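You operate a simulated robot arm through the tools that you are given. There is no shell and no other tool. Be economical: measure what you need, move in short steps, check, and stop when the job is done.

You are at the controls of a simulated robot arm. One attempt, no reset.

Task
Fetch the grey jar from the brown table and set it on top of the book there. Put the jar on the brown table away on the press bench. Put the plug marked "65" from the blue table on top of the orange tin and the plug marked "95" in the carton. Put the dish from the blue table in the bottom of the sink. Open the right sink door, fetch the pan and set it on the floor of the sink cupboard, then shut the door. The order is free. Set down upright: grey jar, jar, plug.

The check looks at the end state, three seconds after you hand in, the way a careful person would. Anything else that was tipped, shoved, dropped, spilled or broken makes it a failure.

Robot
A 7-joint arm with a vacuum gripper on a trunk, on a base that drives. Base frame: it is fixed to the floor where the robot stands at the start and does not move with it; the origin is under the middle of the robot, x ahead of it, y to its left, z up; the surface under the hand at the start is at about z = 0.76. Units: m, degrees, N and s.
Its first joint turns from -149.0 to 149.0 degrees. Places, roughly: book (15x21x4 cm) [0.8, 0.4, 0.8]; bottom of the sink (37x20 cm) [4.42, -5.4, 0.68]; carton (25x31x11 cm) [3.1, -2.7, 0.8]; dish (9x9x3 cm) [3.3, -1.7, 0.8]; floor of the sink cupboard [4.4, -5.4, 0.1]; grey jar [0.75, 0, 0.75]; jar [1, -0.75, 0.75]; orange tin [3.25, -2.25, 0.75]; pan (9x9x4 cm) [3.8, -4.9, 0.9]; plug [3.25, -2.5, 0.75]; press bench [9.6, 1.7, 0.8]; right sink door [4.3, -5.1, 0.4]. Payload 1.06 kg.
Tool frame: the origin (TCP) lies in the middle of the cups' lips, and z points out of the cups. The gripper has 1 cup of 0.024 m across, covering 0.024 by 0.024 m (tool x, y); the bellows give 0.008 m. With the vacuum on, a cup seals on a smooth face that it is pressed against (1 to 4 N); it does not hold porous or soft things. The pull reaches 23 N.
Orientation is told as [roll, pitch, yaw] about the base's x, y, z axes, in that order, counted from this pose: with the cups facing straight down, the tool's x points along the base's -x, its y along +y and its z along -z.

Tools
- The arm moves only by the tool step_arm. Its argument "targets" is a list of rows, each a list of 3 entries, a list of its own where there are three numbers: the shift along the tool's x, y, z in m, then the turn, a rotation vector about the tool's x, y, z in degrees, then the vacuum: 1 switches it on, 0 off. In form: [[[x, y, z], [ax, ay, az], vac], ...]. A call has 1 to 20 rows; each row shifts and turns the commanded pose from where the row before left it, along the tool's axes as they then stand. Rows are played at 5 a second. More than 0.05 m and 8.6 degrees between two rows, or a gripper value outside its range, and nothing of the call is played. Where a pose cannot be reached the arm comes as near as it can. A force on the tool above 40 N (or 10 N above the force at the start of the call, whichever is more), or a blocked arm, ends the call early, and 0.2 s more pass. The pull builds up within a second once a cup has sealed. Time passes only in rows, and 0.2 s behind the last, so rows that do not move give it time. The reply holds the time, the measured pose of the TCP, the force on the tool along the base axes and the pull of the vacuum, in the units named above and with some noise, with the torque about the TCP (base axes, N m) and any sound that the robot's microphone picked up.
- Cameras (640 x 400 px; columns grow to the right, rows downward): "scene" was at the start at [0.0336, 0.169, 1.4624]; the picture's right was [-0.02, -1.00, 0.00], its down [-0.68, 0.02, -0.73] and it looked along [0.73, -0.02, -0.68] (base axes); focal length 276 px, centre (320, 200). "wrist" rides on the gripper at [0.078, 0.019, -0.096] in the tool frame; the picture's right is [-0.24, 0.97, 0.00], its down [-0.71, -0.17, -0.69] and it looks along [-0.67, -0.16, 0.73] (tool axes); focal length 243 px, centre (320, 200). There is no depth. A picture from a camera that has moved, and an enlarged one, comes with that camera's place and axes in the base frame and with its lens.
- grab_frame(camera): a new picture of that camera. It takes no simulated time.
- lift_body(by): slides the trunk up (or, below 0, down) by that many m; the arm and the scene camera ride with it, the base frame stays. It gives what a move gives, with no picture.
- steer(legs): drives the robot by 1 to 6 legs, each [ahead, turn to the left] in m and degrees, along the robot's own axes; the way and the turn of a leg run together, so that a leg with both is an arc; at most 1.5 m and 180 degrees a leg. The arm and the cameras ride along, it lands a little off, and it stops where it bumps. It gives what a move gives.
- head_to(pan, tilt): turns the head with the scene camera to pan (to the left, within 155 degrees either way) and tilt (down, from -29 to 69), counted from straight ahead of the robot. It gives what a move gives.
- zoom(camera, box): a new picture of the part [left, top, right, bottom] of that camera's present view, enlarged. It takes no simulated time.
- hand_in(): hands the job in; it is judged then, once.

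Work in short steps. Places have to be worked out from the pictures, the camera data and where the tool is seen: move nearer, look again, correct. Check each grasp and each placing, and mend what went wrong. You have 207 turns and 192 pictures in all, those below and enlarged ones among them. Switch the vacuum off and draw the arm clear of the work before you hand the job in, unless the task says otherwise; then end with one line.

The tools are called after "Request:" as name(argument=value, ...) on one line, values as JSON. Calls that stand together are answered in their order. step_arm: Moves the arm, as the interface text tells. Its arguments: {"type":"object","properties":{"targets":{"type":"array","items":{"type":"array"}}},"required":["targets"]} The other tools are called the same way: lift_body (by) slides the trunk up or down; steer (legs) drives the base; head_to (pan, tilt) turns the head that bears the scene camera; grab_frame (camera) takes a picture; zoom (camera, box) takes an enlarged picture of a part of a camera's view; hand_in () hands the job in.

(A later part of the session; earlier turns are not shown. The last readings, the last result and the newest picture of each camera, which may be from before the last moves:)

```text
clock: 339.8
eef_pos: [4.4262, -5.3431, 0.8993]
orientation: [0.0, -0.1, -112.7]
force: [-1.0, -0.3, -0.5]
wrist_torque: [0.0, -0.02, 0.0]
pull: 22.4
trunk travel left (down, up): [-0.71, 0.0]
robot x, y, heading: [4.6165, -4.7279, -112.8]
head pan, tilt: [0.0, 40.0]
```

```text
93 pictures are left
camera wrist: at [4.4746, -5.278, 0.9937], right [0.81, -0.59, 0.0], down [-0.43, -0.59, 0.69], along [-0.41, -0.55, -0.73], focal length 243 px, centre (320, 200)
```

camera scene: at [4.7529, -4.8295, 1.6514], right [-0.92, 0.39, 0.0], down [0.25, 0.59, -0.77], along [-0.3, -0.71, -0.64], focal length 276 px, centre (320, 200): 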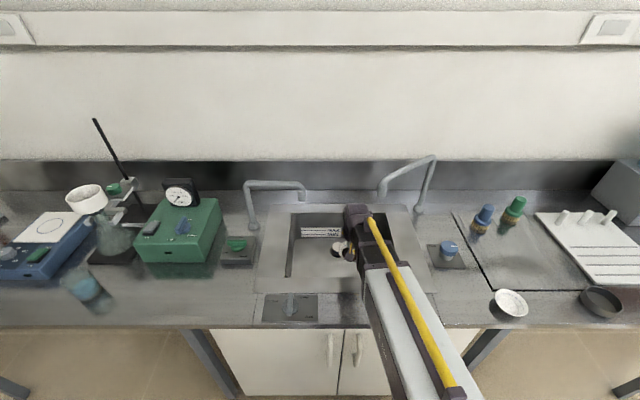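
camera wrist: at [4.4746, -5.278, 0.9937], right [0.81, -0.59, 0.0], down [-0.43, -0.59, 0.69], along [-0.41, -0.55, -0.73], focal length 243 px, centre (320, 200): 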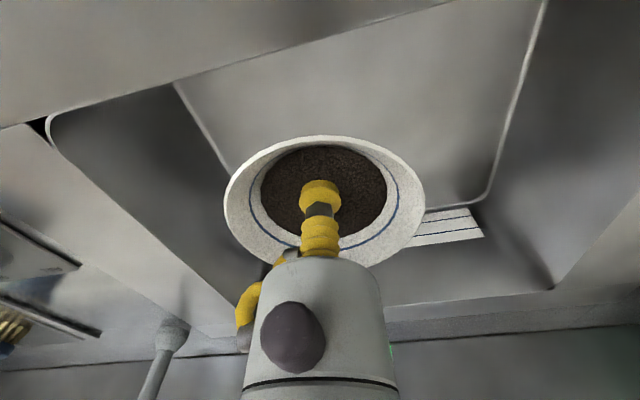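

Geometry suggests it's marginal, so I'll shift 5 cm deeper and slightly right (clear of stopper and spouts), then lower in slow 1 cm steps watching for blocking.

Request:
step_arm(targets=[[[-0.025, -0.02, 0], [0, 0, 0], 1], [[-0.025, -0.02, 0], [0, 0, 0], 1], [[0, 0, 0.01], [0, 0, 0], 1], [[0, 0, 0.015], [0, 0, 0], 1], [[0, 0, 0.015], [0, 0, 0], 1], [[0, 0, 0.015], [0, 0, 0], 1], [[0, 0, 0.015], [0, 0, 0], 1], [[0, 0, 0.015], [0, 0, 0], 1], [[0, 0, 0.015], [0, 0, 0], 1], [[0, 0, 0], [0, 0, 0], 1]])

Request:
grab_frame(camera="wrist")

Request:
zoom(camera="scene", box=[250, 160, 490, 400])

```text
clock: 342.0
eef_pos: [4.3701, -5.3745, 0.7982]
orientation: [0.0, -0.1, -112.7]
force: [0.7, 0.5, -0.6]
wrist_torque: [0.01, 0.01, 0.02]
pull: 22.7
trunk travel left (down, up): [-0.71, 0.0]
robot x, y, heading: [4.6175, -4.726, -112.6]
head pan, tilt: [0.0, 40.0]
```

```text
92 pictures are left
camera wrist: at [4.4181, -5.3087, 0.8946], right [0.81, -0.59, 0.0], down [-0.43, -0.59, 0.69], along [-0.41, -0.55, -0.73], focal length 243 px, centre (320, 200)
```

wrist: 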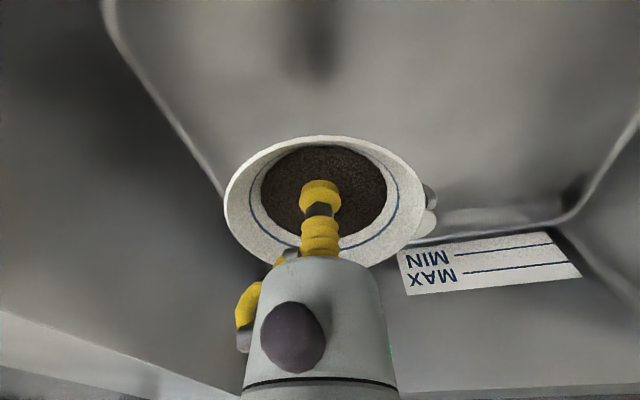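

```text
1.67 times, centred on (370, 280) of scene
camera zoom: at [4.7529, -4.8296, 1.6515], right [-0.92, 0.39, 0.0], down [0.25, 0.59, -0.77], along [-0.3, -0.71, -0.64], focal length 460 px, centre (237, 67)
```

zoom: 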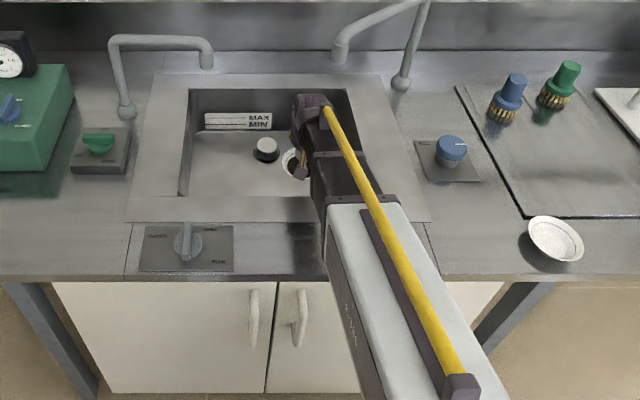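

Clear so far: ~9 cm of estimated boom clearance, ~10 cm to go. Continue slowly.

Request:
step_arm(targets=[[[0, 0, 0.01], [0, 0, 0], 1], [[0, 0, 0.01], [0, 0, 0], 1], [[0, 0, 0.01], [0, 0, 0], 1], [[0, 0, 0.01], [0, 0, 0], 1], [[0, 0, 0.01], [0, 0, 0], 1], [[0, 0, 0], [0, 0, 0], 1]])

Request:
zoom(camera="scene", box=[310, 180, 440, 300])

Request:
grab_frame(camera="wrist")

```text
clock: 343.4
eef_pos: [4.3701, -5.3739, 0.7506]
orientation: [0.0, 0.1, -112.7]
force: [-5.6, -15.6, 35.3]
wrist_torque: [4.83, -2.57, -0.44]
pull: 22.6
trunk travel left (down, up): [-0.71, 0.0]
robot x, y, heading: [4.6125, -4.7271, -112.8]
head pan, tilt: [0.0, 40.0]
```

```text
3.33 times, centred on (375, 240) of scene
camera zoom: at [4.7533, -4.8284, 1.6522], right [-0.92, 0.39, 0.0], down [0.25, 0.59, -0.77], along [-0.3, -0.71, -0.64], focal length 921 px, centre (137, 67)
```

zoom: 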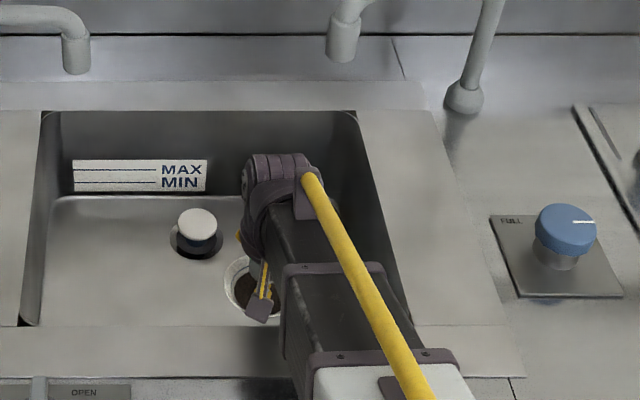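

```text
89 pictures are left
camera wrist: at [4.4186, -5.3095, 0.8468], right [0.81, -0.59, 0.0], down [-0.43, -0.59, 0.69], along [-0.41, -0.55, -0.73], focal length 243 px, centre (320, 200)
```

wrist: 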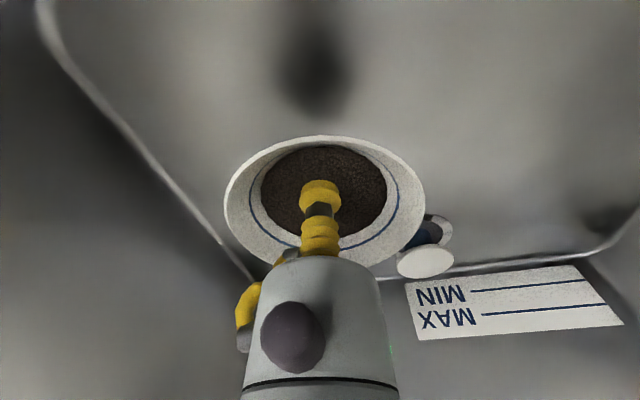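

The tool feels a push up and back at ~0.12 m toward me: the wrist camera box is touching the basin's front rim. I'll raise, then yaw the tool 90° so the camera points along the basin's long axis.

Request:
step_arm(targets=[[[0, 0, -0.02], [0, 0, 0], 1], [[0, 0, -0.04], [0, 0, 0], 1], [[0, 0, -0.04], [0, 0, 0], 1], [[0, 0, -0.03], [0, 0, 0], 1], [[0, 0, 0], [0, 0, 8.4], 1], [[0, 0, 0], [0, 0, 8.4], 1], [[0, 0, 0], [0, 0, 8.4], 1], [[0, 0, 0], [0, 0, 8.4], 1], [[0, 0, 0], [0, 0, 8.4], 1], [[0, 0, 0], [0, 0, 8.4], 1], [[0, 0, 0], [0, 0, 8.4], 1], [[0, 0, 0], [0, 0, 8.4], 1], [[0, 0, 0], [0, 0, 8.4], 1], [[0, 0, 0], [0, 0, 8.4], 1], [[0, 0, 0], [0, 0, 6], 1], [[0, 0, 0], [0, 0, 0], 1]])

Request:
grab_frame(camera="wrist")

Request:
zoom(camera="scene", box=[250, 160, 490, 310])

```text
clock: 346.8
eef_pos: [4.37, -5.3728, 0.8782]
orientation: [0.0, 0.0, 157.2]
force: [0.2, -0.5, -0.5]
wrist_torque: [-0.03, 0.03, 0.01]
pull: 23.4
trunk travel left (down, up): [-0.71, 0.0]
robot x, y, heading: [4.6155, -4.7257, -112.8]
head pan, tilt: [0.0, 40.0]
```

```text
88 pictures are left
camera wrist: at [4.4354, -5.4215, 0.9745], right [-0.59, -0.8, 0.0], down [-0.59, 0.43, 0.69], along [-0.55, 0.41, -0.73], focal length 243 px, centre (320, 200)
```

wrist: 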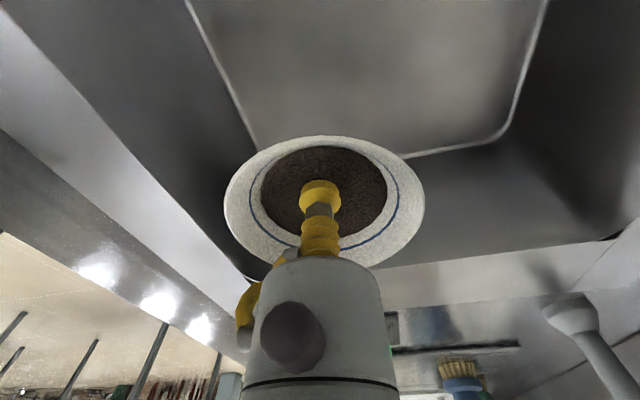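

```text
2.67 times, centred on (370, 235) of scene
camera zoom: at [4.7529, -4.8295, 1.6515], right [-0.92, 0.39, 0.0], down [0.25, 0.59, -0.77], along [-0.3, -0.71, -0.64], focal length 737 px, centre (187, 107)
```

zoom: 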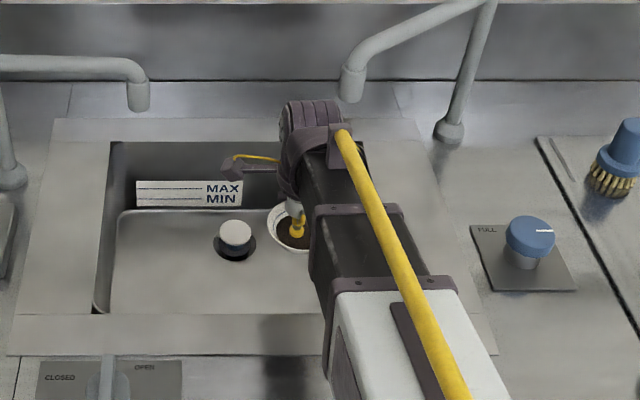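

Camera now points left along the basin. Lower slowly again.

Request:
step_arm(targets=[[[0, 0, 0.03], [0, 0, 0], 1], [[0, 0, 0.03], [0, 0, 0], 1], [[0, 0, 0.02], [0, 0, 0], 1], [[0, 0, 0.02], [0, 0, 0], 1], [[0, 0, 0.015], [0, 0, 0], 1], [[0, 0, 0.01], [0, 0, 0], 1], [[0, 0, 0], [0, 0, 0], 1]])

Request:
grab_frame(camera="wrist")

```text
clock: 348.4
eef_pos: [4.3692, -5.3734, 0.7538]
orientation: [0.1, 0.0, 157.3]
force: [0.7, -0.3, -1.1]
wrist_torque: [0.0, 0.04, 0.0]
pull: 22.9
trunk travel left (down, up): [-0.71, 0.0]
robot x, y, heading: [4.6162, -4.7292, -112.7]
head pan, tilt: [0.0, 40.0]
```

```text
86 pictures are left
camera wrist: at [4.4356, -5.4212, 0.8495], right [-0.59, -0.81, 0.0], down [-0.59, 0.43, 0.69], along [-0.55, 0.41, -0.73], focal length 243 px, centre (320, 200)
```

wrist: 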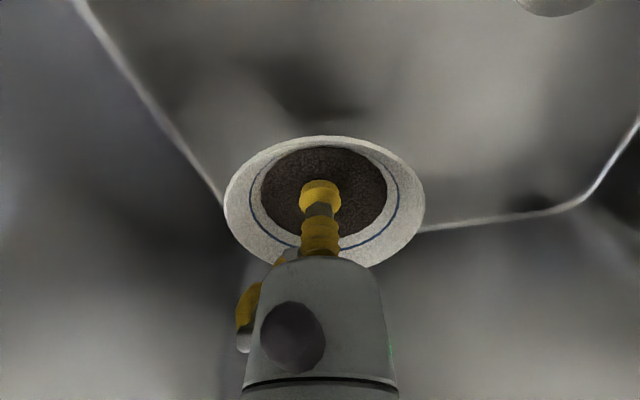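

No contact. Continue down.

Request:
step_arm(targets=[[[0, 0, 0.01], [0, 0, 0], 1], [[0, 0, 0.01], [0, 0, 0], 1], [[0, 0, 0.01], [0, 0, 0], 1], [[0, 0, 0.005], [0, 0, 0], 1], [[0, 0, 0], [0, 0, 0], 1]])

Request:
grab_frame(camera="wrist")

Request:
zoom(camera="scene", box=[290, 180, 450, 310])

```text
clock: 349.6
eef_pos: [4.3696, -5.375, 0.7188]
orientation: [0.0, 0.0, 157.3]
force: [0.3, 0.0, -1.5]
wrist_torque: [0.0, -0.01, -0.02]
pull: 22.9
trunk travel left (down, up): [-0.71, 0.0]
robot x, y, heading: [4.6191, -4.7282, -112.8]
head pan, tilt: [0.0, 40.0]
```

```text
85 pictures are left
camera wrist: at [4.4356, -5.4218, 0.8145], right [-0.59, -0.81, 0.0], down [-0.59, 0.43, 0.69], along [-0.55, 0.41, -0.73], focal length 243 px, centre (320, 200)
```

wrist: 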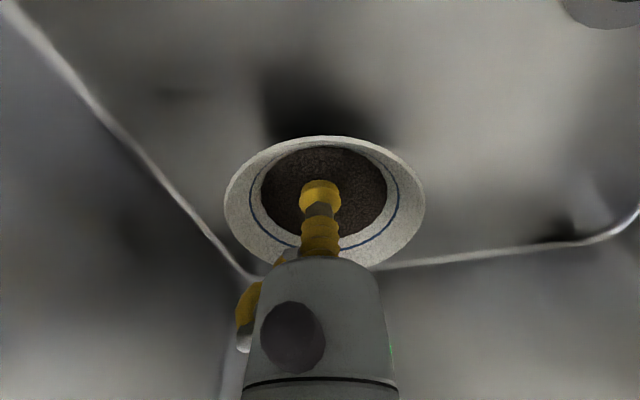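

```text
3.08 times, centred on (370, 245) of scene
camera zoom: at [4.7529, -4.8296, 1.6515], right [-0.92, 0.39, 0.0], down [0.25, 0.59, -0.77], along [-0.3, -0.71, -0.64], focal length 850 px, centre (166, 62)
```

zoom: 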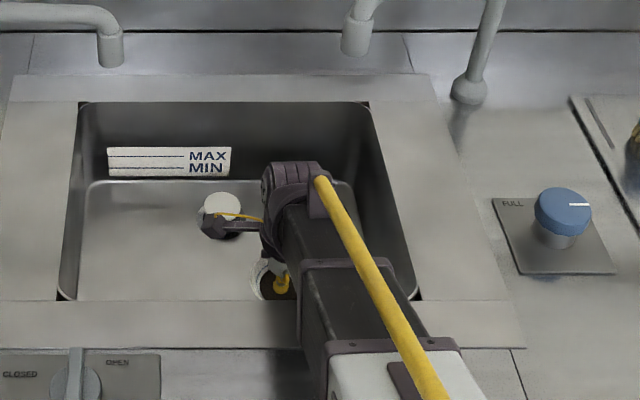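

Almost there; lower in millimetres.

Request:
step_arm(targets=[[[0, 0, 0.005], [0, 0, 0], 1], [[0, 0, 0.005], [0, 0, 0], 1], [[0, 0, 0.003], [0, 0, 0], 1], [[0, 0, 0], [0, 0, 0], 1]])

```text
clock: 350.6
eef_pos: [4.3687, -5.3736, 0.7061]
orientation: [-0.1, 0.0, 157.4]
force: [-0.1, 0.2, -1.9]
wrist_torque: [-0.02, 0.0, 0.03]
pull: 23.2
trunk travel left (down, up): [-0.71, 0.0]
robot x, y, heading: [4.6125, -4.7298, -112.9]
head pan, tilt: [0.0, 40.0]
```

Request:
step_arm(targets=[[[0, 0, 0.003], [0, 0, 0], 1], [[0, 0, 0.003], [0, 0, 0], 1], [[0, 0, 0], [0, 0, 0], 1]])

Request:
grab_frame(camera="wrist")

```text
clock: 351.4
eef_pos: [4.3702, -5.3739, 0.6997]
orientation: [0.0, 0.0, 157.2]
force: [0.3, 0.1, -0.6]
wrist_torque: [-0.01, -0.02, 0.01]
pull: 22.7
trunk travel left (down, up): [-0.71, 0.0]
robot x, y, heading: [4.6152, -4.7283, -112.6]
head pan, tilt: [0.0, 40.0]
```

```text
83 pictures are left
camera wrist: at [4.4352, -5.4216, 0.7953], right [-0.59, -0.81, 0.0], down [-0.59, 0.43, 0.69], along [-0.55, 0.41, -0.73], focal length 243 px, centre (320, 200)
```

wrist: 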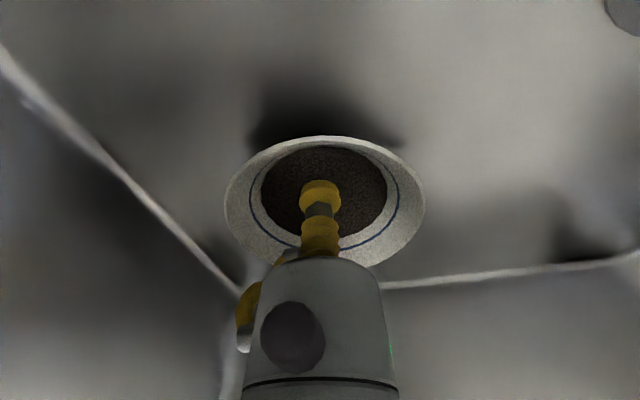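

Very close to the floor; continue 2 mm at a time.

Request:
step_arm(targets=[[[0, 0, 0.002], [0, 0, 0], 1], [[0, 0, 0.002], [0, 0, 0], 1], [[0, 0, 0], [0, 0, 0], 1]])

Request:
step_arm(targets=[[[0, 0, 0.002], [0, 0, 0], 1], [[0, 0, 0], [0, 0, 0], 1]])

```text
clock: 352.2
eef_pos: [4.3694, -5.3734, 0.6949]
orientation: [-0.1, -0.1, 157.2]
force: [0.1, -0.3, -0.4]
wrist_torque: [0.02, 0.02, -0.02]
pull: 22.6
trunk travel left (down, up): [-0.71, 0.0]
robot x, y, heading: [4.6171, -4.729, -112.6]
head pan, tilt: [0.0, 40.0]
```

```text
clock: 352.8
eef_pos: [4.37, -5.3732, 0.6951]
orientation: [0.1, -0.1, 157.3]
force: [-1.4, -1.0, 3.6]
wrist_torque: [0.03, 0.01, 0.03]
pull: 23.3
trunk travel left (down, up): [-0.71, 0.0]
robot x, y, heading: [4.6162, -4.7285, -112.6]
head pan, tilt: [0.0, 40.0]
```

Contact (+3.6 N). Release, wait, and lift.

Request:
step_arm(targets=[[[0, 0, 0], [0, 0, 0], 0], [[0, 0, 0], [0, 0, 0], 0], [[0, 0, 0], [0, 0, 0], 0], [[0, 0, 0], [0, 0, 0], 0], [[0, 0, -0.002], [0, 0, 0], 0], [[0, 0, -0.005], [0, 0, 0], 0], [[0, 0, -0.02], [0, 0, 0], 0], [[0, 0, -0.03], [0, 0, 0], 0], [[0, 0, 0], [0, 0, 0], 0]])

Request:
grab_frame(camera="wrist")

```text
clock: 354.8
eef_pos: [4.371, -5.3747, 0.7514]
orientation: [0.0, 0.0, 157.3]
force: [0.3, 0.4, 0.0]
wrist_torque: [0.01, -0.01, -0.03]
pull: 0.0
trunk travel left (down, up): [-0.71, 0.0]
robot x, y, heading: [4.6133, -4.7296, -112.6]
head pan, tilt: [0.0, 40.0]
```

```text
82 pictures are left
camera wrist: at [4.4355, -5.4216, 0.8472], right [-0.59, -0.81, 0.0], down [-0.59, 0.43, 0.69], along [-0.55, 0.41, -0.73], focal length 243 px, centre (320, 200)
```

wrist: 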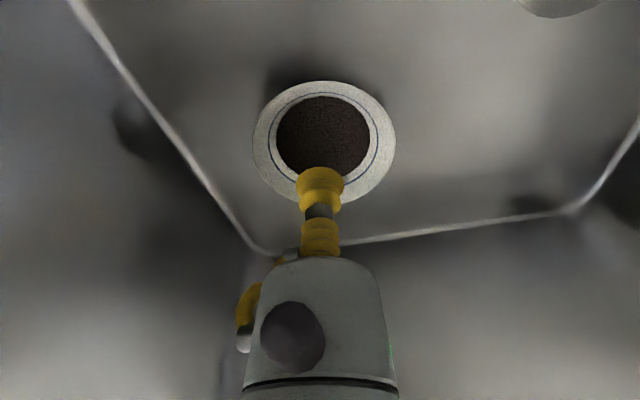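

Dish sits upright on the sink floor. I'll raise the arm out of the basin, yaw back, and reverse 0.35 m.

Request:
step_arm(targets=[[[0, 0, -0.045], [0, 0, 0], 0], [[0, 0, -0.045], [0, 0, 0], 0], [[0, 0, -0.045], [0, 0, 0], 0], [[0, 0, -0.045], [0, 0, 0], 0], [[0, 0, -0.045], [0, 0, 0], 0], [[0, 0, -0.045], [0, 0, 0], 0], [[0, 0, -0.045], [0, 0, 0], 0], [[0, 0, 0], [0, 0, -8.4], 0], [[0, 0, 0], [0, 0, -8.4], 0], [[0, 0, 0], [0, 0, -8.4], 0], [[0, 0, 0], [0, 0, -8.4], 0], [[0, 0, 0], [0, 0, -8.4], 0], [[0, 0, 0], [0, 0, -8.4], 0], [[0, 0, 0], [0, 0, -8.4], 0], [[0, 0, 0], [0, 0, -8.4], 0], [[0, 0, 0], [0, 0, -8.4], 0], [[0, 0, 0], [0, 0, -8.4], 0], [[0, 0, 0], [0, 0, -6], 0]])

Request:
steer(legs=[[-0.35, 0]])

Request:
head_to(pan=0, tilt=40)

Request:
grab_frame(camera="scene")

```text
clock: 358.6
eef_pos: [4.3694, -5.3746, 1.0653]
orientation: [-0.1, 0.0, -112.6]
force: [1.0, -0.4, 0.0]
wrist_torque: [0.0, -0.02, -0.02]
pull: 0.1
trunk travel left (down, up): [-0.71, 0.0]
robot x, y, heading: [4.6132, -4.7249, -112.7]
head pan, tilt: [0.0, 40.0]
```

```text
clock: 360.9
eef_pos: [4.5063, -5.0521, 1.0655]
orientation: [-0.1, 0.1, -112.4]
force: [0.6, 0.3, -0.3]
wrist_torque: [0.01, -0.03, 0.0]
pull: 0.1
trunk travel left (down, up): [-0.71, 0.0]
robot x, y, heading: [4.7545, -4.4036, -112.6]
head pan, tilt: [0.0, 40.0]
```

```text
clock: 361.5
eef_pos: [4.5069, -5.0509, 1.0645]
orientation: [-0.1, 0.1, -112.4]
force: [0.0, 0.2, 0.6]
wrist_torque: [-0.02, 0.02, 0.0]
pull: 0.2
trunk travel left (down, up): [-0.71, 0.0]
robot x, y, heading: [4.7495, -4.4039, -112.7]
head pan, tilt: [0.0, 40.0]
```

```text
81 pictures are left
camera scene: at [4.888, -4.506, 1.6515], right [-0.92, 0.38, 0.0], down [0.25, 0.59, -0.77], along [-0.29, -0.71, -0.64], focal length 276 px, centre (320, 200)
```

scene: 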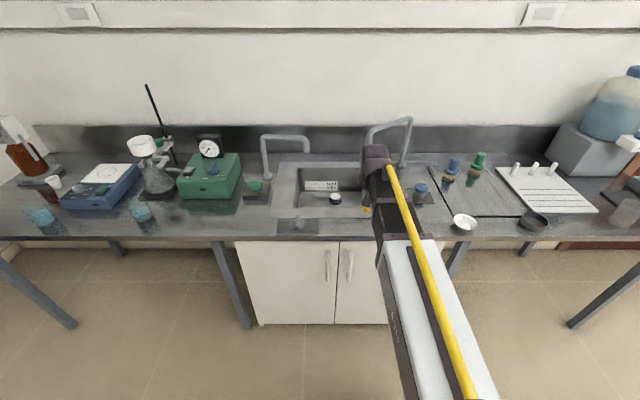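

I'd like a bit more standoff; check the clearance behind the robot.

Request:
head_to(pan=154, tilt=50)

Request:
grab_frame(camera="scene")

Request:
head_to(pan=-154, tilt=50)

Request:
grab_frame(camera="scene")

```text
clock: 363.9
eef_pos: [4.5063, -5.0524, 1.0662]
orientation: [-0.2, 0.0, -112.4]
force: [0.2, -0.5, -0.2]
wrist_torque: [0.0, 0.03, -0.02]
pull: 0.0
trunk travel left (down, up): [-0.71, 0.0]
robot x, y, heading: [4.7503, -4.4089, -112.5]
head pan, tilt: [154.0, 50.0]
```

```text
80 pictures are left
camera scene: at [4.9784, -4.3767, 1.6373], right [0.66, -0.75, 0.0], down [-0.57, -0.51, -0.64], along [0.48, 0.43, -0.77], focal length 276 px, centre (320, 200)
```

scene: 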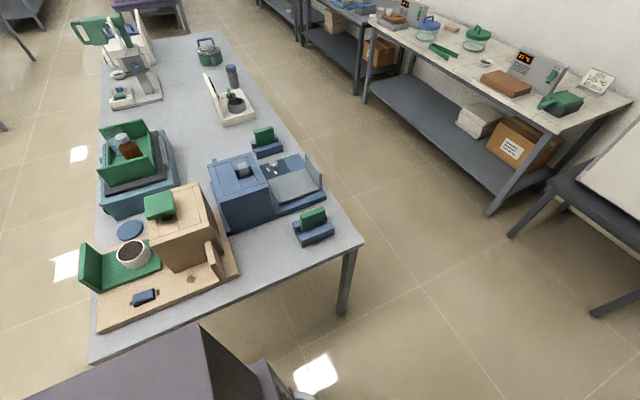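

```text
clock: 368.1
eef_pos: [4.5061, -5.0518, 1.0658]
orientation: [-0.1, 0.0, -112.6]
force: [0.6, 0.1, -0.4]
wrist_torque: [-0.04, -0.01, 0.02]
pull: 0.0
trunk travel left (down, up): [-0.71, 0.0]
robot x, y, heading: [4.7496, -4.4032, -112.6]
head pan, tilt: [-154.0, 50.0]
```

```text
79 pictures are left
camera scene: at [4.916, -4.3507, 1.6373], right [1.0, 0.06, 0.0], down [0.05, -0.76, -0.64], along [-0.04, 0.64, -0.77], focal length 276 px, centre (320, 200)
```

scene: 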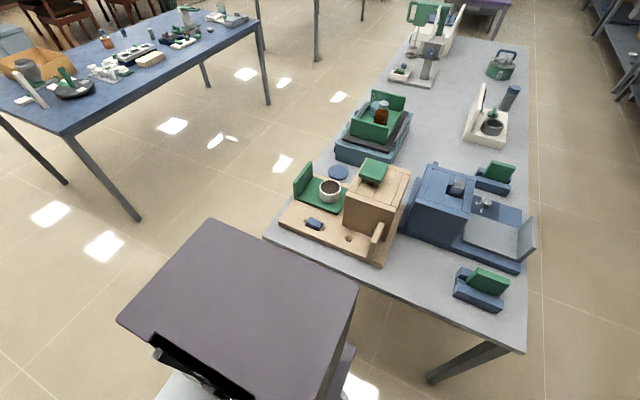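

Only ~0.1 m behind, so I'll instead shift left along the counter: forward a little, turn, advance 0.37 m, and turn back to face the right door obliquely.

Request:
step_arm(targets=[[[0.03, 0, 0], [0, 0, 0], 0], [[0.03, 0, 0], [0, 0, 0], 0]])

Request:
steer(legs=[[0.13, 0], [0, 90], [0.37, 0], [0, -102]])

Request:
head_to(pan=-10, tilt=48)

Request:
grab_frame(camera="scene")

```text
clock: 368.6
eef_pos: [4.5282, -4.9957, 1.0673]
orientation: [0.1, 0.0, -112.5]
force: [0.5, -0.6, -0.3]
wrist_torque: [0.02, 0.02, -0.03]
pull: 0.1
trunk travel left (down, up): [-0.71, 0.0]
robot x, y, heading: [4.7512, -4.406, -112.7]
head pan, tilt: [-154.0, 50.0]
```

```text
clock: 379.9
eef_pos: [4.7099, -5.2092, 1.0667]
orientation: [0.0, 0.0, -123.6]
force: [-0.5, -0.1, -0.4]
wrist_torque: [0.01, 0.01, 0.02]
pull: 0.0
trunk travel left (down, up): [-0.71, 0.0]
robot x, y, heading: [5.0442, -4.6699, -123.4]
head pan, tilt: [-154.0, 50.0]
```

```text
clock: 382.2
eef_pos: [4.7096, -5.2082, 1.0671]
orientation: [-0.1, 0.0, -123.6]
force: [0.2, -0.7, -1.2]
wrist_torque: [-0.01, 0.01, 0.0]
pull: 0.0
trunk travel left (down, up): [-0.71, 0.0]
robot x, y, heading: [5.0414, -4.6727, -123.9]
head pan, tilt: [-10.0, 48.0]
```

```text
78 pictures are left
camera scene: at [5.1496, -4.7832, 1.64], right [-0.72, 0.69, 0.0], down [0.51, 0.54, -0.67], along [-0.46, -0.48, -0.74], focal length 276 px, centre (320, 200)
```

scene: 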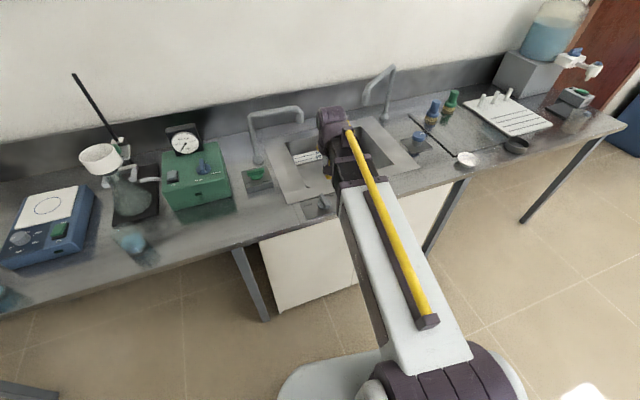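

Now bring the hand in front of the right door (retracted), align yaw with the door normal, then lower the trunk.

Request:
step_arm(targets=[[[0.0137, -0.0369, 0], [0, 0, 0], 0], [[0.0137, -0.0369, 0], [0, 0, 0], 0], [[0.0137, -0.0369, 0], [0, 0, 0], 0], [[0.0137, -0.0369, 0], [0, 0, 0], 0], [[0.0137, -0.0369, 0], [0, 0, 0], 0], [[0.0137, -0.0369, 0], [0, 0, 0], 0], [[0.0137, -0.0369, 0], [0, 0, 0], 0], [[0.0137, -0.0369, 0], [0, 0, 0], 0], [[0.0137, -0.0369, 0], [0, 0, 0], 0], [[0, 0, 0], [0, 0, -5.45], 0], [[0, 0, 0], [0, 0, -5.45], 0]])

Request:
lift_body(by=-0.55)

Request:
grab_frame(camera="scene")

Request:
grab_frame(camera="wrist")

```text
clock: 384.6
eef_pos: [4.502, -4.922, 1.066]
orientation: [-0.1, 0.0, -112.6]
force: [0.9, 0.1, 0.4]
wrist_torque: [0.01, 0.0, 0.02]
pull: 0.0
trunk travel left (down, up): [-0.71, 0.0]
robot x, y, heading: [5.0406, -4.6731, -123.6]
head pan, tilt: [-10.0, 48.0]
```

```text
refused: -0.55 is not a number from -0.4 to 0.4
```

```text
77 pictures are left
camera scene: at [5.1496, -4.7834, 1.64], right [-0.72, 0.69, 0.0], down [0.51, 0.54, -0.67], along [-0.46, -0.48, -0.74], focal length 276 px, centre (320, 200)
```

scene: 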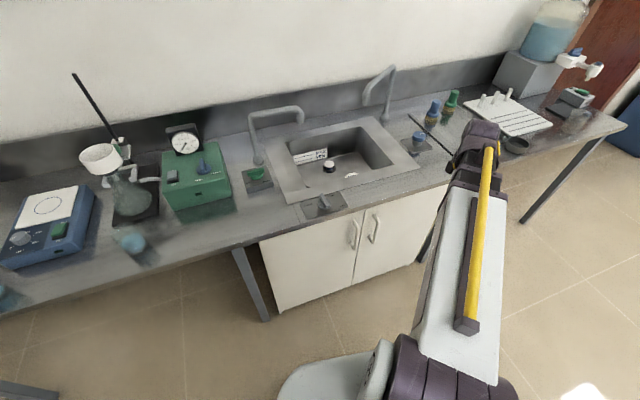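

```text
76 pictures are left
camera wrist: at [4.5504, -4.8563, 1.1619], right [0.81, -0.59, 0.0], down [-0.43, -0.59, 0.69], along [-0.41, -0.55, -0.73], focal length 243 px, centre (320, 200)
```

wrist: 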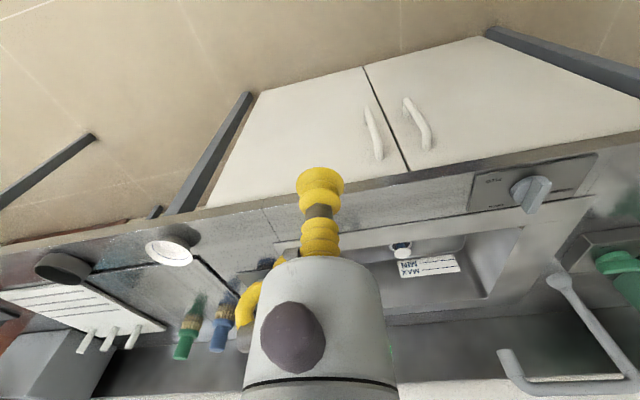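

Door spans u≈5.72 to 6.17 with the handle at z 0.53–0.76. Lower the trunk in two moves.

Request:
lift_body(by=-0.4)

Request:
lift_body(by=-0.25)

Request:
grab_frame(camera="wrist")

```text
clock: 388.4
eef_pos: [4.502, -4.9213, 0.6663]
orientation: [0.1, 0.0, -112.7]
force: [0.4, -0.3, 0.7]
wrist_torque: [0.05, -0.01, 0.0]
pull: 0.0
trunk travel left (down, up): [-0.31, 0.4]
robot x, y, heading: [5.0448, -4.6696, -123.7]
head pan, tilt: [-10.0, 48.0]
```

```text
clock: 391.0
eef_pos: [4.5019, -4.9208, 0.4155]
orientation: [0.0, -0.1, -112.7]
force: [-0.2, -0.3, 0.7]
wrist_torque: [0.0, -0.02, 0.0]
pull: 0.1
trunk travel left (down, up): [-0.06, 0.65]
robot x, y, heading: [5.0457, -4.6681, -123.7]
head pan, tilt: [-10.0, 48.0]
```

```text
75 pictures are left
camera wrist: at [4.5505, -4.8564, 0.5119], right [0.81, -0.59, 0.0], down [-0.43, -0.59, 0.69], along [-0.41, -0.55, -0.73], focal length 243 px, centre (320, 200)
```

wrist: 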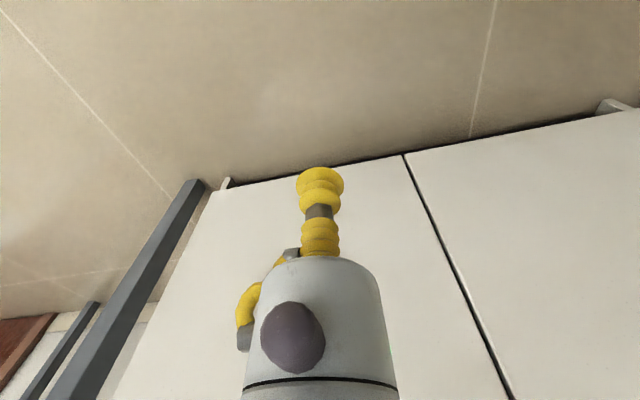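

Pitch the tool up to horizontal (cup toward the door) while keeping the wrist roughly in place; first half.

Request:
step_arm(targets=[[[-0.0228, 0, -0.0016], [0, -8.2, 0], 0], [[-0.0228, 0, -0.0016], [0, -8.2, 0], 0], [[-0.0228, 0, -0.0016], [0, -8.2, 0], 0], [[-0.0228, 0, -0.0016], [0, -8.2, 0], 0], [[-0.0228, 0, -0.0016], [0, -8.2, 0], 0], [[0, 0, 0], [0, 0, 0], 0]])

Request:
grab_frame(camera="wrist")

```text
clock: 392.4
eef_pos: [4.4607, -5.0188, 0.4567]
orientation: [-0.1, -41.1, -112.6]
force: [-0.3, 0.4, -0.1]
wrist_torque: [0.02, -0.01, 0.01]
pull: 0.0
trunk travel left (down, up): [-0.06, 0.65]
robot x, y, heading: [5.042, -4.6665, -123.9]
head pan, tilt: [-10.0, 48.0]
```

```text
74 pictures are left
camera wrist: at [4.5265, -4.9135, 0.4759], right [0.83, -0.54, 0.15], down [-0.19, -0.01, 0.98], along [-0.53, -0.84, -0.11], focal length 243 px, centre (320, 200)
```

wrist: 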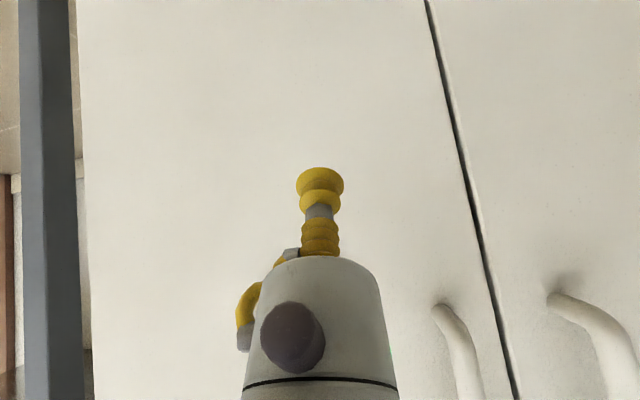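

Works. Continue to horizontal.

Request:
step_arm(targets=[[[-0.02, 0, -0.0016], [0, -8.2, 0], 0], [[-0.02, 0, -0.0016], [0, -8.2, 0], 0], [[-0.02, 0, -0.0016], [0, -8.2, 0], 0], [[-0.02, 0, -0.0016], [0, -8.2, 0], 0], [[-0.02, 0, -0.0016], [0, -8.2, 0], 0], [[-0.02, 0, -0.0016], [0, -8.0, 0], 0], [[0, 0, 0], [0, 0, 0], 0]])

Request:
grab_frame(camera="wrist")

Request:
grab_frame(camera="scene")

```text
clock: 394.0
eef_pos: [4.4438, -5.0613, 0.5629]
orientation: [-133.9, -89.9, 21.2]
force: [0.6, 0.7, -0.2]
wrist_torque: [0.0, 0.0, -0.02]
pull: 0.2
trunk travel left (down, up): [-0.06, 0.65]
robot x, y, heading: [5.0434, -4.6689, -123.4]
head pan, tilt: [-10.0, 48.0]
```

```text
73 pictures are left
camera wrist: at [4.4984, -4.981, 0.4838], right [0.9, -0.38, 0.23], down [0.11, 0.7, 0.71], along [-0.43, -0.61, 0.67], focal length 243 px, centre (320, 200)
```

wrist: 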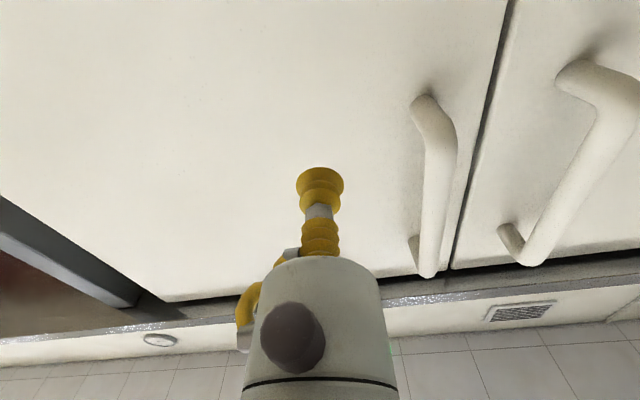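

```text
72 pictures are left
camera scene: at [5.1495, -4.7832, 0.99], right [-0.72, 0.69, 0.0], down [0.51, 0.54, -0.67], along [-0.46, -0.48, -0.74], focal length 276 px, centre (320, 200)
```

scene: 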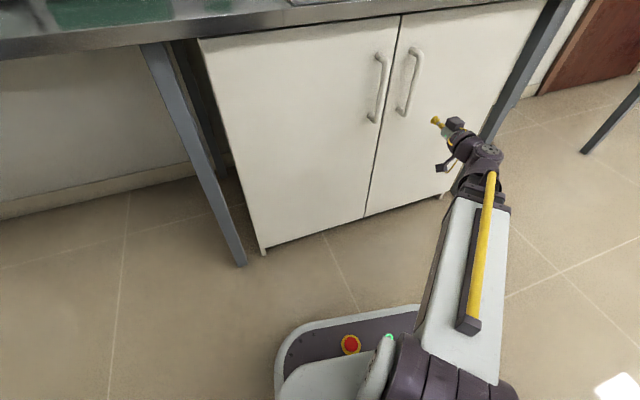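

Tool is horizontal at u=6.05, z=0.56. Move down to z≈0.44 (below handle), then approach the door.

Request:
step_arm(targets=[[[0.04, 0.01, 0], [0, 0, 0], 0], [[0.04, 0.01, 0], [0, 0, 0], 0], [[0.04, 0.01, 0], [0, 0, 0], 1], [[0, 0, 0.03], [0, 0, 0], 1], [[0, 0, 0.02], [0, 0, 0], 1], [[0, 0, 0.01], [0, 0, 0], 1], [[0, 0, 0], [0, 0, 0], 1]])

Request:
grab_frame(camera="wrist")

```text
clock: 395.6
eef_pos: [4.4484, -5.129, 0.441]
orientation: [-88.8, -89.9, -23.8]
force: [1.0, 0.3, 0.4]
wrist_torque: [-0.02, 0.0, 0.01]
pull: 0.0
trunk travel left (down, up): [-0.06, 0.65]
robot x, y, heading: [5.042, -4.6703, -123.5]
head pan, tilt: [-10.0, 48.0]
```

```text
71 pictures are left
camera wrist: at [4.5031, -5.048, 0.3641], right [0.9, -0.38, 0.23], down [0.11, 0.7, 0.71], along [-0.43, -0.61, 0.67], focal length 243 px, centre (320, 200)
```

wrist: 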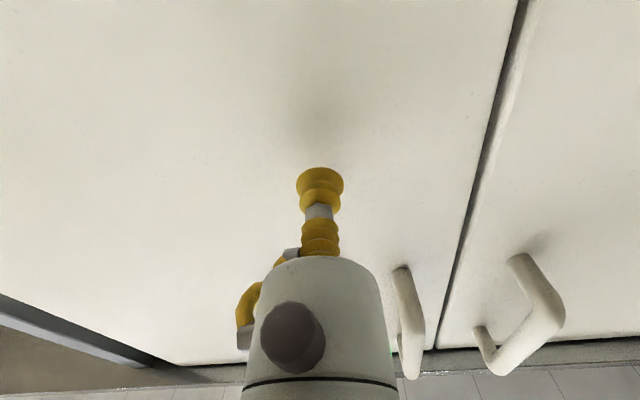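

Still short of the door. Advance in small steps until it seals.

Request:
step_arm(targets=[[[0, 0, 0.006], [0, 0, 0], 1], [[0, 0, 0.006], [0, 0, 0], 1], [[0, 0, 0.004], [0, 0, 0], 1], [[0, 0, 0], [0, 0, 0], 1]])

```text
clock: 396.6
eef_pos: [4.4418, -5.1439, 0.4423]
orientation: [-88.9, -89.9, -23.7]
force: [0.1, -1.3, 0.5]
wrist_torque: [0.01, 0.01, 0.01]
pull: 23.0
trunk travel left (down, up): [-0.06, 0.65]
robot x, y, heading: [5.0413, -4.6686, -123.6]
head pan, tilt: [-10.0, 48.0]
```

Sealed on the door. Pull it open along the hinge arc (R≈0.36 m), 20° first.

Request:
step_arm(targets=[[[0, -0.0005, -0.0125], [-2, 0, 0], 1], [[0, -0.0009, -0.0251], [-4, 0, 0], 1], [[0, -0.0009, -0.0251], [-4, 0, 0], 1], [[0, -0.0009, -0.0251], [-4, 0, 0], 1], [[0, -0.0009, -0.0251], [-4, 0, 0], 1], [[0, 0, 0], [0, 0, 0], 1]])

Request:
grab_frame(camera="scene")

```text
clock: 398.0
eef_pos: [4.4668, -5.0332, 0.4423]
orientation: [-36.6, -89.9, -58.2]
force: [-10.2, 0.1, -2.7]
wrist_torque: [0.04, 0.0, 0.18]
pull: 22.6
trunk travel left (down, up): [-0.06, 0.65]
robot x, y, heading: [5.0443, -4.6733, -123.8]
head pan, tilt: [-10.0, 48.0]
```

```text
70 pictures are left
camera scene: at [5.149, -4.7834, 0.9901], right [-0.72, 0.69, 0.0], down [0.51, 0.54, -0.67], along [-0.46, -0.48, -0.74], focal length 276 px, centre (320, 200)
```

scene: 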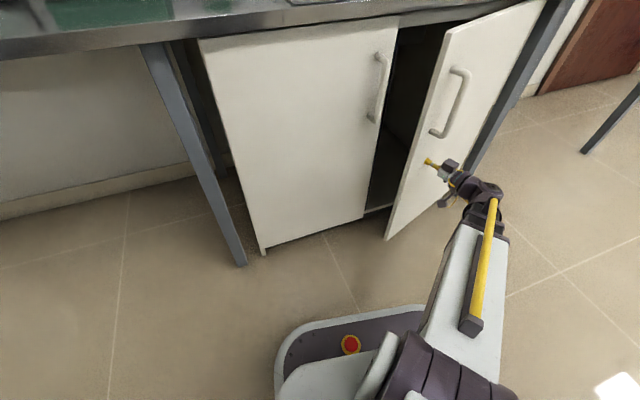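

Door follows nicely at ~18°, with a little sideways strain. Continue another 20° with a slight correction.

Request:
step_arm(targets=[[[0, -0.003, -0.0251], [-4, 0, 0], 1], [[0, -0.0025, -0.0251], [-4, 0, 0], 1], [[0, -0.002, -0.0251], [-4, 0, 0], 1], [[0, -0.002, -0.0251], [-4, 0, 0], 1], [[0, -0.002, -0.0251], [-4, 0, 0], 1], [[0, 0, 0], [0, 0, 0], 1]])

Request:
grab_frame(camera="scene")

```text
clock: 399.4
eef_pos: [4.45, -4.9111, 0.4425]
orientation: [-98.6, -89.8, 23.9]
force: [5.4, 2.5, 2.2]
wrist_torque: [-0.03, 0.01, -0.02]
pull: 22.8
trunk travel left (down, up): [-0.06, 0.65]
robot x, y, heading: [5.0419, -4.6705, -123.7]
head pan, tilt: [-10.0, 48.0]
```

```text
69 pictures are left
camera scene: at [5.1497, -4.7831, 0.9901], right [-0.72, 0.69, 0.0], down [0.51, 0.54, -0.67], along [-0.46, -0.48, -0.74], focal length 276 px, centre (320, 200)
```

scene: 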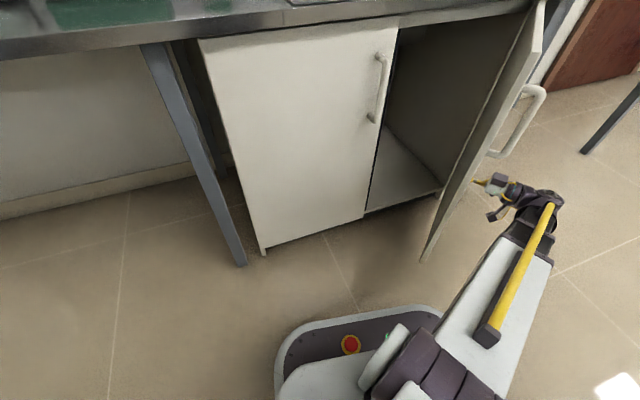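

Door at ≈38°. Pull ~12° more, then release and back away.

Request:
step_arm(targets=[[[0, 0.001, -0.0251], [-4, 0, 0], 1], [[0, 0, -0.0251], [-4, 0, 0], 1], [[0, 0, -0.0251], [-4, 0, 0], 1], [[0, 0, 0], [0, 0, 0], 1], [[0, 0, 0], [0, 0, 0], 0], [[0, 0, 0], [0, 0, 0], 0], [[0, 0, 0], [0, 0, 0], 0], [[0, 0, -0.02], [0, 0, 0], 0], [[0, 0, -0.04], [0, 0, 0], 0], [[0, 0, -0.04], [0, 0, 0], 0], [[0, 0, 0], [0, 0, 0], 0]])

Request:
grab_frame(camera="scene")

```text
clock: 401.8
eef_pos: [4.3902, -4.8411, 0.4348]
orientation: [-4.9, -89.6, -63.3]
force: [0.4, -1.0, 0.3]
wrist_torque: [-0.02, -0.01, 0.03]
pull: 0.0
out of reach, approached as far as the arm can: row 3, 8, 9, 10
trunk travel left (down, up): [-0.06, 0.65]
robot x, y, heading: [5.0427, -4.671, -123.7]
head pan, tilt: [-10.0, 48.0]
```

```text
68 pictures are left
camera scene: at [5.1495, -4.7832, 0.9901], right [-0.72, 0.69, 0.0], down [0.51, 0.54, -0.67], along [-0.46, -0.48, -0.74], focal length 276 px, centre (320, 200)
```

scene: 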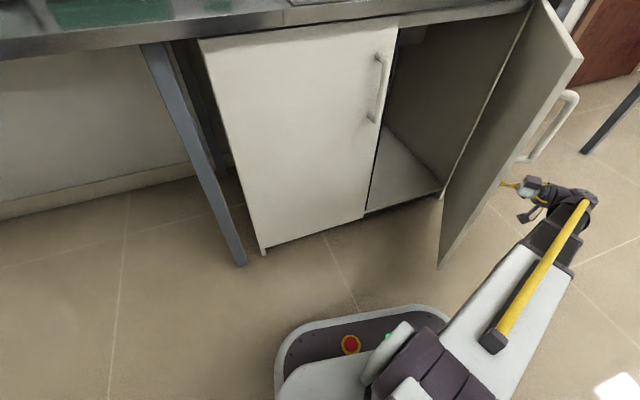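

Door is open ≈50° and stays. The wrist is near its bend limit, so I'll swing the tool about the wrist away from the door face.

Request:
step_arm(targets=[[[0, -0.026, -0.006], [8, 0, 0], 0], [[0, -0.026, -0.006], [8, 0, 0], 0], [[0, -0.026, -0.006], [8, 0, 0], 0], [[0, -0.026, -0.006], [8, 0, 0], 0], [[0, -0.026, -0.006], [8, 0, 0], 0], [[0, -0.026, -0.006], [8, 0, 0], 0], [[0, 0, 0], [0, 0, 0], 0]])

Request:
grab_frame(camera="scene")

```text
clock: 403.4
eef_pos: [4.2368, -4.8148, 0.4336]
orientation: [-75.8, -89.9, -39.3]
force: [0.9, -0.2, -0.3]
wrist_torque: [-0.02, -0.01, 0.01]
pull: 0.1
trunk travel left (down, up): [-0.06, 0.65]
robot x, y, heading: [5.0405, -4.67, -123.7]
head pan, tilt: [-10.0, 48.0]
```

```text
67 pictures are left
camera scene: at [5.1495, -4.7832, 0.9901], right [-0.72, 0.69, 0.0], down [0.51, 0.54, -0.67], along [-0.46, -0.48, -0.74], focal length 276 px, centre (320, 200)
```

scene: 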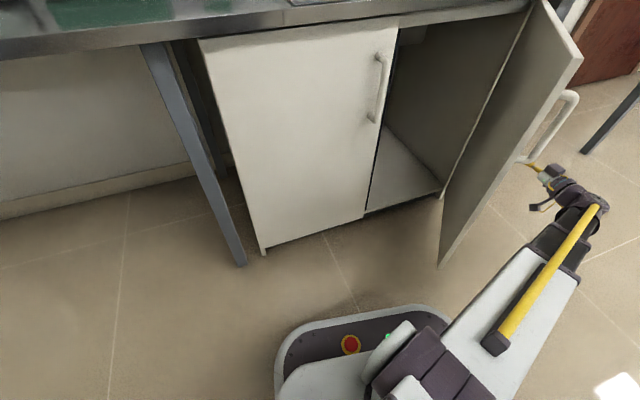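

Clear of the door and handle. Raise the trunk back up with this pose.

Request:
lift_body(by=0.4)

Request:
lift_body(by=0.2)

Request:
grab_frame(camera="scene")

```text
clock: 407.3
eef_pos: [4.2361, -4.8165, 0.8351]
orientation: [-78.6, -89.7, -36.2]
force: [-1.2, 0.1, 0.0]
wrist_torque: [-0.04, 0.0, -0.02]
pull: 0.0
trunk travel left (down, up): [-0.46, 0.25]
robot x, y, heading: [5.0403, -4.6689, -123.5]
head pan, tilt: [-10.0, 48.0]
```

```text
clock: 409.4
eef_pos: [4.2359, -4.8162, 1.0338]
orientation: [-75.7, -89.9, -39.0]
force: [0.4, -1.0, 0.4]
wrist_torque: [0.01, -0.03, 0.01]
pull: 0.0
trunk travel left (down, up): [-0.66, 0.05]
robot x, y, heading: [5.0423, -4.6703, -123.4]
head pan, tilt: [-10.0, 48.0]
```

```text
66 pictures are left
camera scene: at [5.1494, -4.7832, 1.59], right [-0.72, 0.69, 0.0], down [0.51, 0.54, -0.67], along [-0.46, -0.48, -0.74], focal length 276 px, centre (320, 200)
```

scene: 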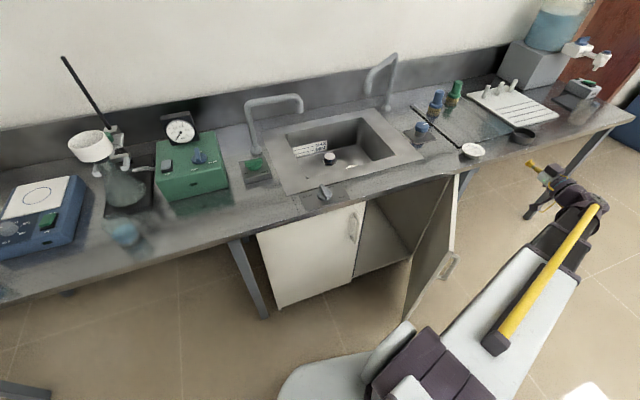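

Pitch the tool back down to vertical.

Request:
step_arm(targets=[[[0.0143, 0, -0.001], [0, 8.2, 0], 0], [[0.0143, 0, -0.001], [0, 8.2, 0], 0], [[0.0143, 0, -0.001], [0, 8.2, 0], 0], [[0.0143, 0, -0.001], [0, 8.2, 0], 0], [[0.0143, 0, -0.001], [0, 8.2, 0], 0], [[0.0143, 0, -0.001], [0, 8.2, 0], 0], [[0.0143, 0, -0.001], [0, 8.2, 0], 0], [[0.0143, 0, -0.001], [0, 8.2, 0], 0], [[0.0143, 0, -0.001], [0, 8.2, 0], 0], [[0.0143, 0, -0.001], [0, 8.2, 0], 0], [[0.0143, 0, -0.001], [0, 7.8, 0], 0], [[0, 0, 0], [0, 0, 0], 0]])

```text
clock: 412.0
eef_pos: [4.2784, -4.7238, 0.9337]
orientation: [-0.1, 0.0, -114.8]
force: [0.9, -0.8, -0.5]
wrist_torque: [0.0, 0.03, 0.01]
pull: 0.1
trunk travel left (down, up): [-0.66, 0.05]
robot x, y, heading: [5.0437, -4.6713, -123.6]
head pan, tilt: [-10.0, 48.0]
```

Raise the hand and swing it to the robot's front (over the sink side) so that it leads during the drive.

Request:
step_arm(targets=[[[0, 0, -0.043], [0, 0, 0], 0], [[0, 0, -0.043], [0, 0, 0], 0], [[0, 0, -0.043], [0, 0, 0], 0], [[-0.023, 0.0404, 0], [0, 0, 0], 0], [[-0.023, 0.0404, 0], [0, 0, 0], 0], [[-0.023, 0.0404, 0], [0, 0, 0], 0], [[-0.023, 0.0404, 0], [0, 0, 0], 0], [[-0.023, 0.0404, 0], [0, 0, 0], 0], [[-0.023, 0.0404, 0], [0, 0, 0], 0], [[-0.023, 0.0404, 0], [0, 0, 0], 0], [[-0.023, 0.0404, 0], [0, 0, 0], 0], [[-0.023, 0.0404, 0], [0, 0, 0], 0], [[-0.023, 0.0404, 0], [0, 0, 0], 0], [[-0.023, 0.0404, 0], [0, 0, 0], 0], [[-0.023, 0.0404, 0], [0, 0, 0], 0], [[-0.023, 0.0404, 0], [0, 0, 0], 0], [[-0.023, 0.0404, 0], [0, 0, 0], 0]])

Request:
steer(legs=[[0, -84.2], [1.0, 0], [0, 90]])

Request:
head_to(pan=0, tilt=45)

Request:
grab_frame(camera="scene")

Request:
grab_frame(camera="wrist")

```text
clock: 415.6
eef_pos: [4.6576, -5.2524, 1.0631]
orientation: [0.0, -0.2, -114.8]
force: [0.6, -0.6, 0.5]
wrist_torque: [0.02, 0.03, -0.02]
pull: 0.0
trunk travel left (down, up): [-0.66, 0.05]
robot x, y, heading: [5.0421, -4.67, -123.6]
head pan, tilt: [-10.0, 48.0]
```

```text
clock: 428.2
eef_pos: [3.8315, -4.83, 1.0636]
orientation: [-0.1, -0.2, -109.1]
force: [0.2, 0.0, 0.0]
wrist_torque: [-0.02, 0.03, -0.01]
pull: 0.0
trunk travel left (down, up): [-0.66, 0.05]
robot x, y, heading: [4.1591, -4.2103, -117.8]
head pan, tilt: [-10.0, 48.0]
```

```text
clock: 428.9
eef_pos: [3.8313, -4.8301, 1.0635]
orientation: [-0.1, -0.3, -109.0]
force: [0.0, -0.4, 0.8]
wrist_torque: [0.01, -0.02, 0.01]
pull: 0.1
trunk travel left (down, up): [-0.66, 0.05]
robot x, y, heading: [4.1568, -4.2132, -118.1]
head pan, tilt: [0.0, 45.0]
```

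```text
65 pictures are left
camera scene: at [4.2846, -4.3235, 1.5942], right [-0.88, 0.47, 0.0], down [0.33, 0.62, -0.71], along [-0.33, -0.62, -0.71], focal length 276 px, centre (320, 200)
```

scene: 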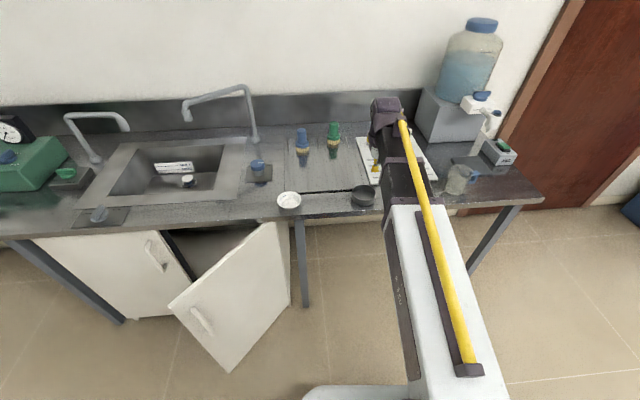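

```text
64 pictures are left
camera wrist: at [3.8758, -4.762, 1.1586], right [0.84, -0.54, 0.0], down [-0.39, -0.61, 0.69], along [-0.37, -0.58, -0.73], focal length 243 px, centre (320, 200)
```

wrist: 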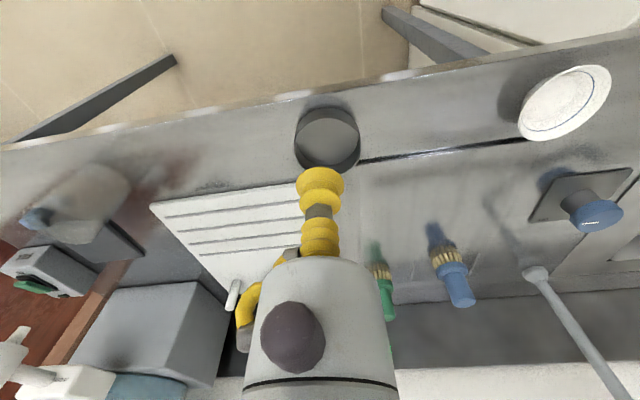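

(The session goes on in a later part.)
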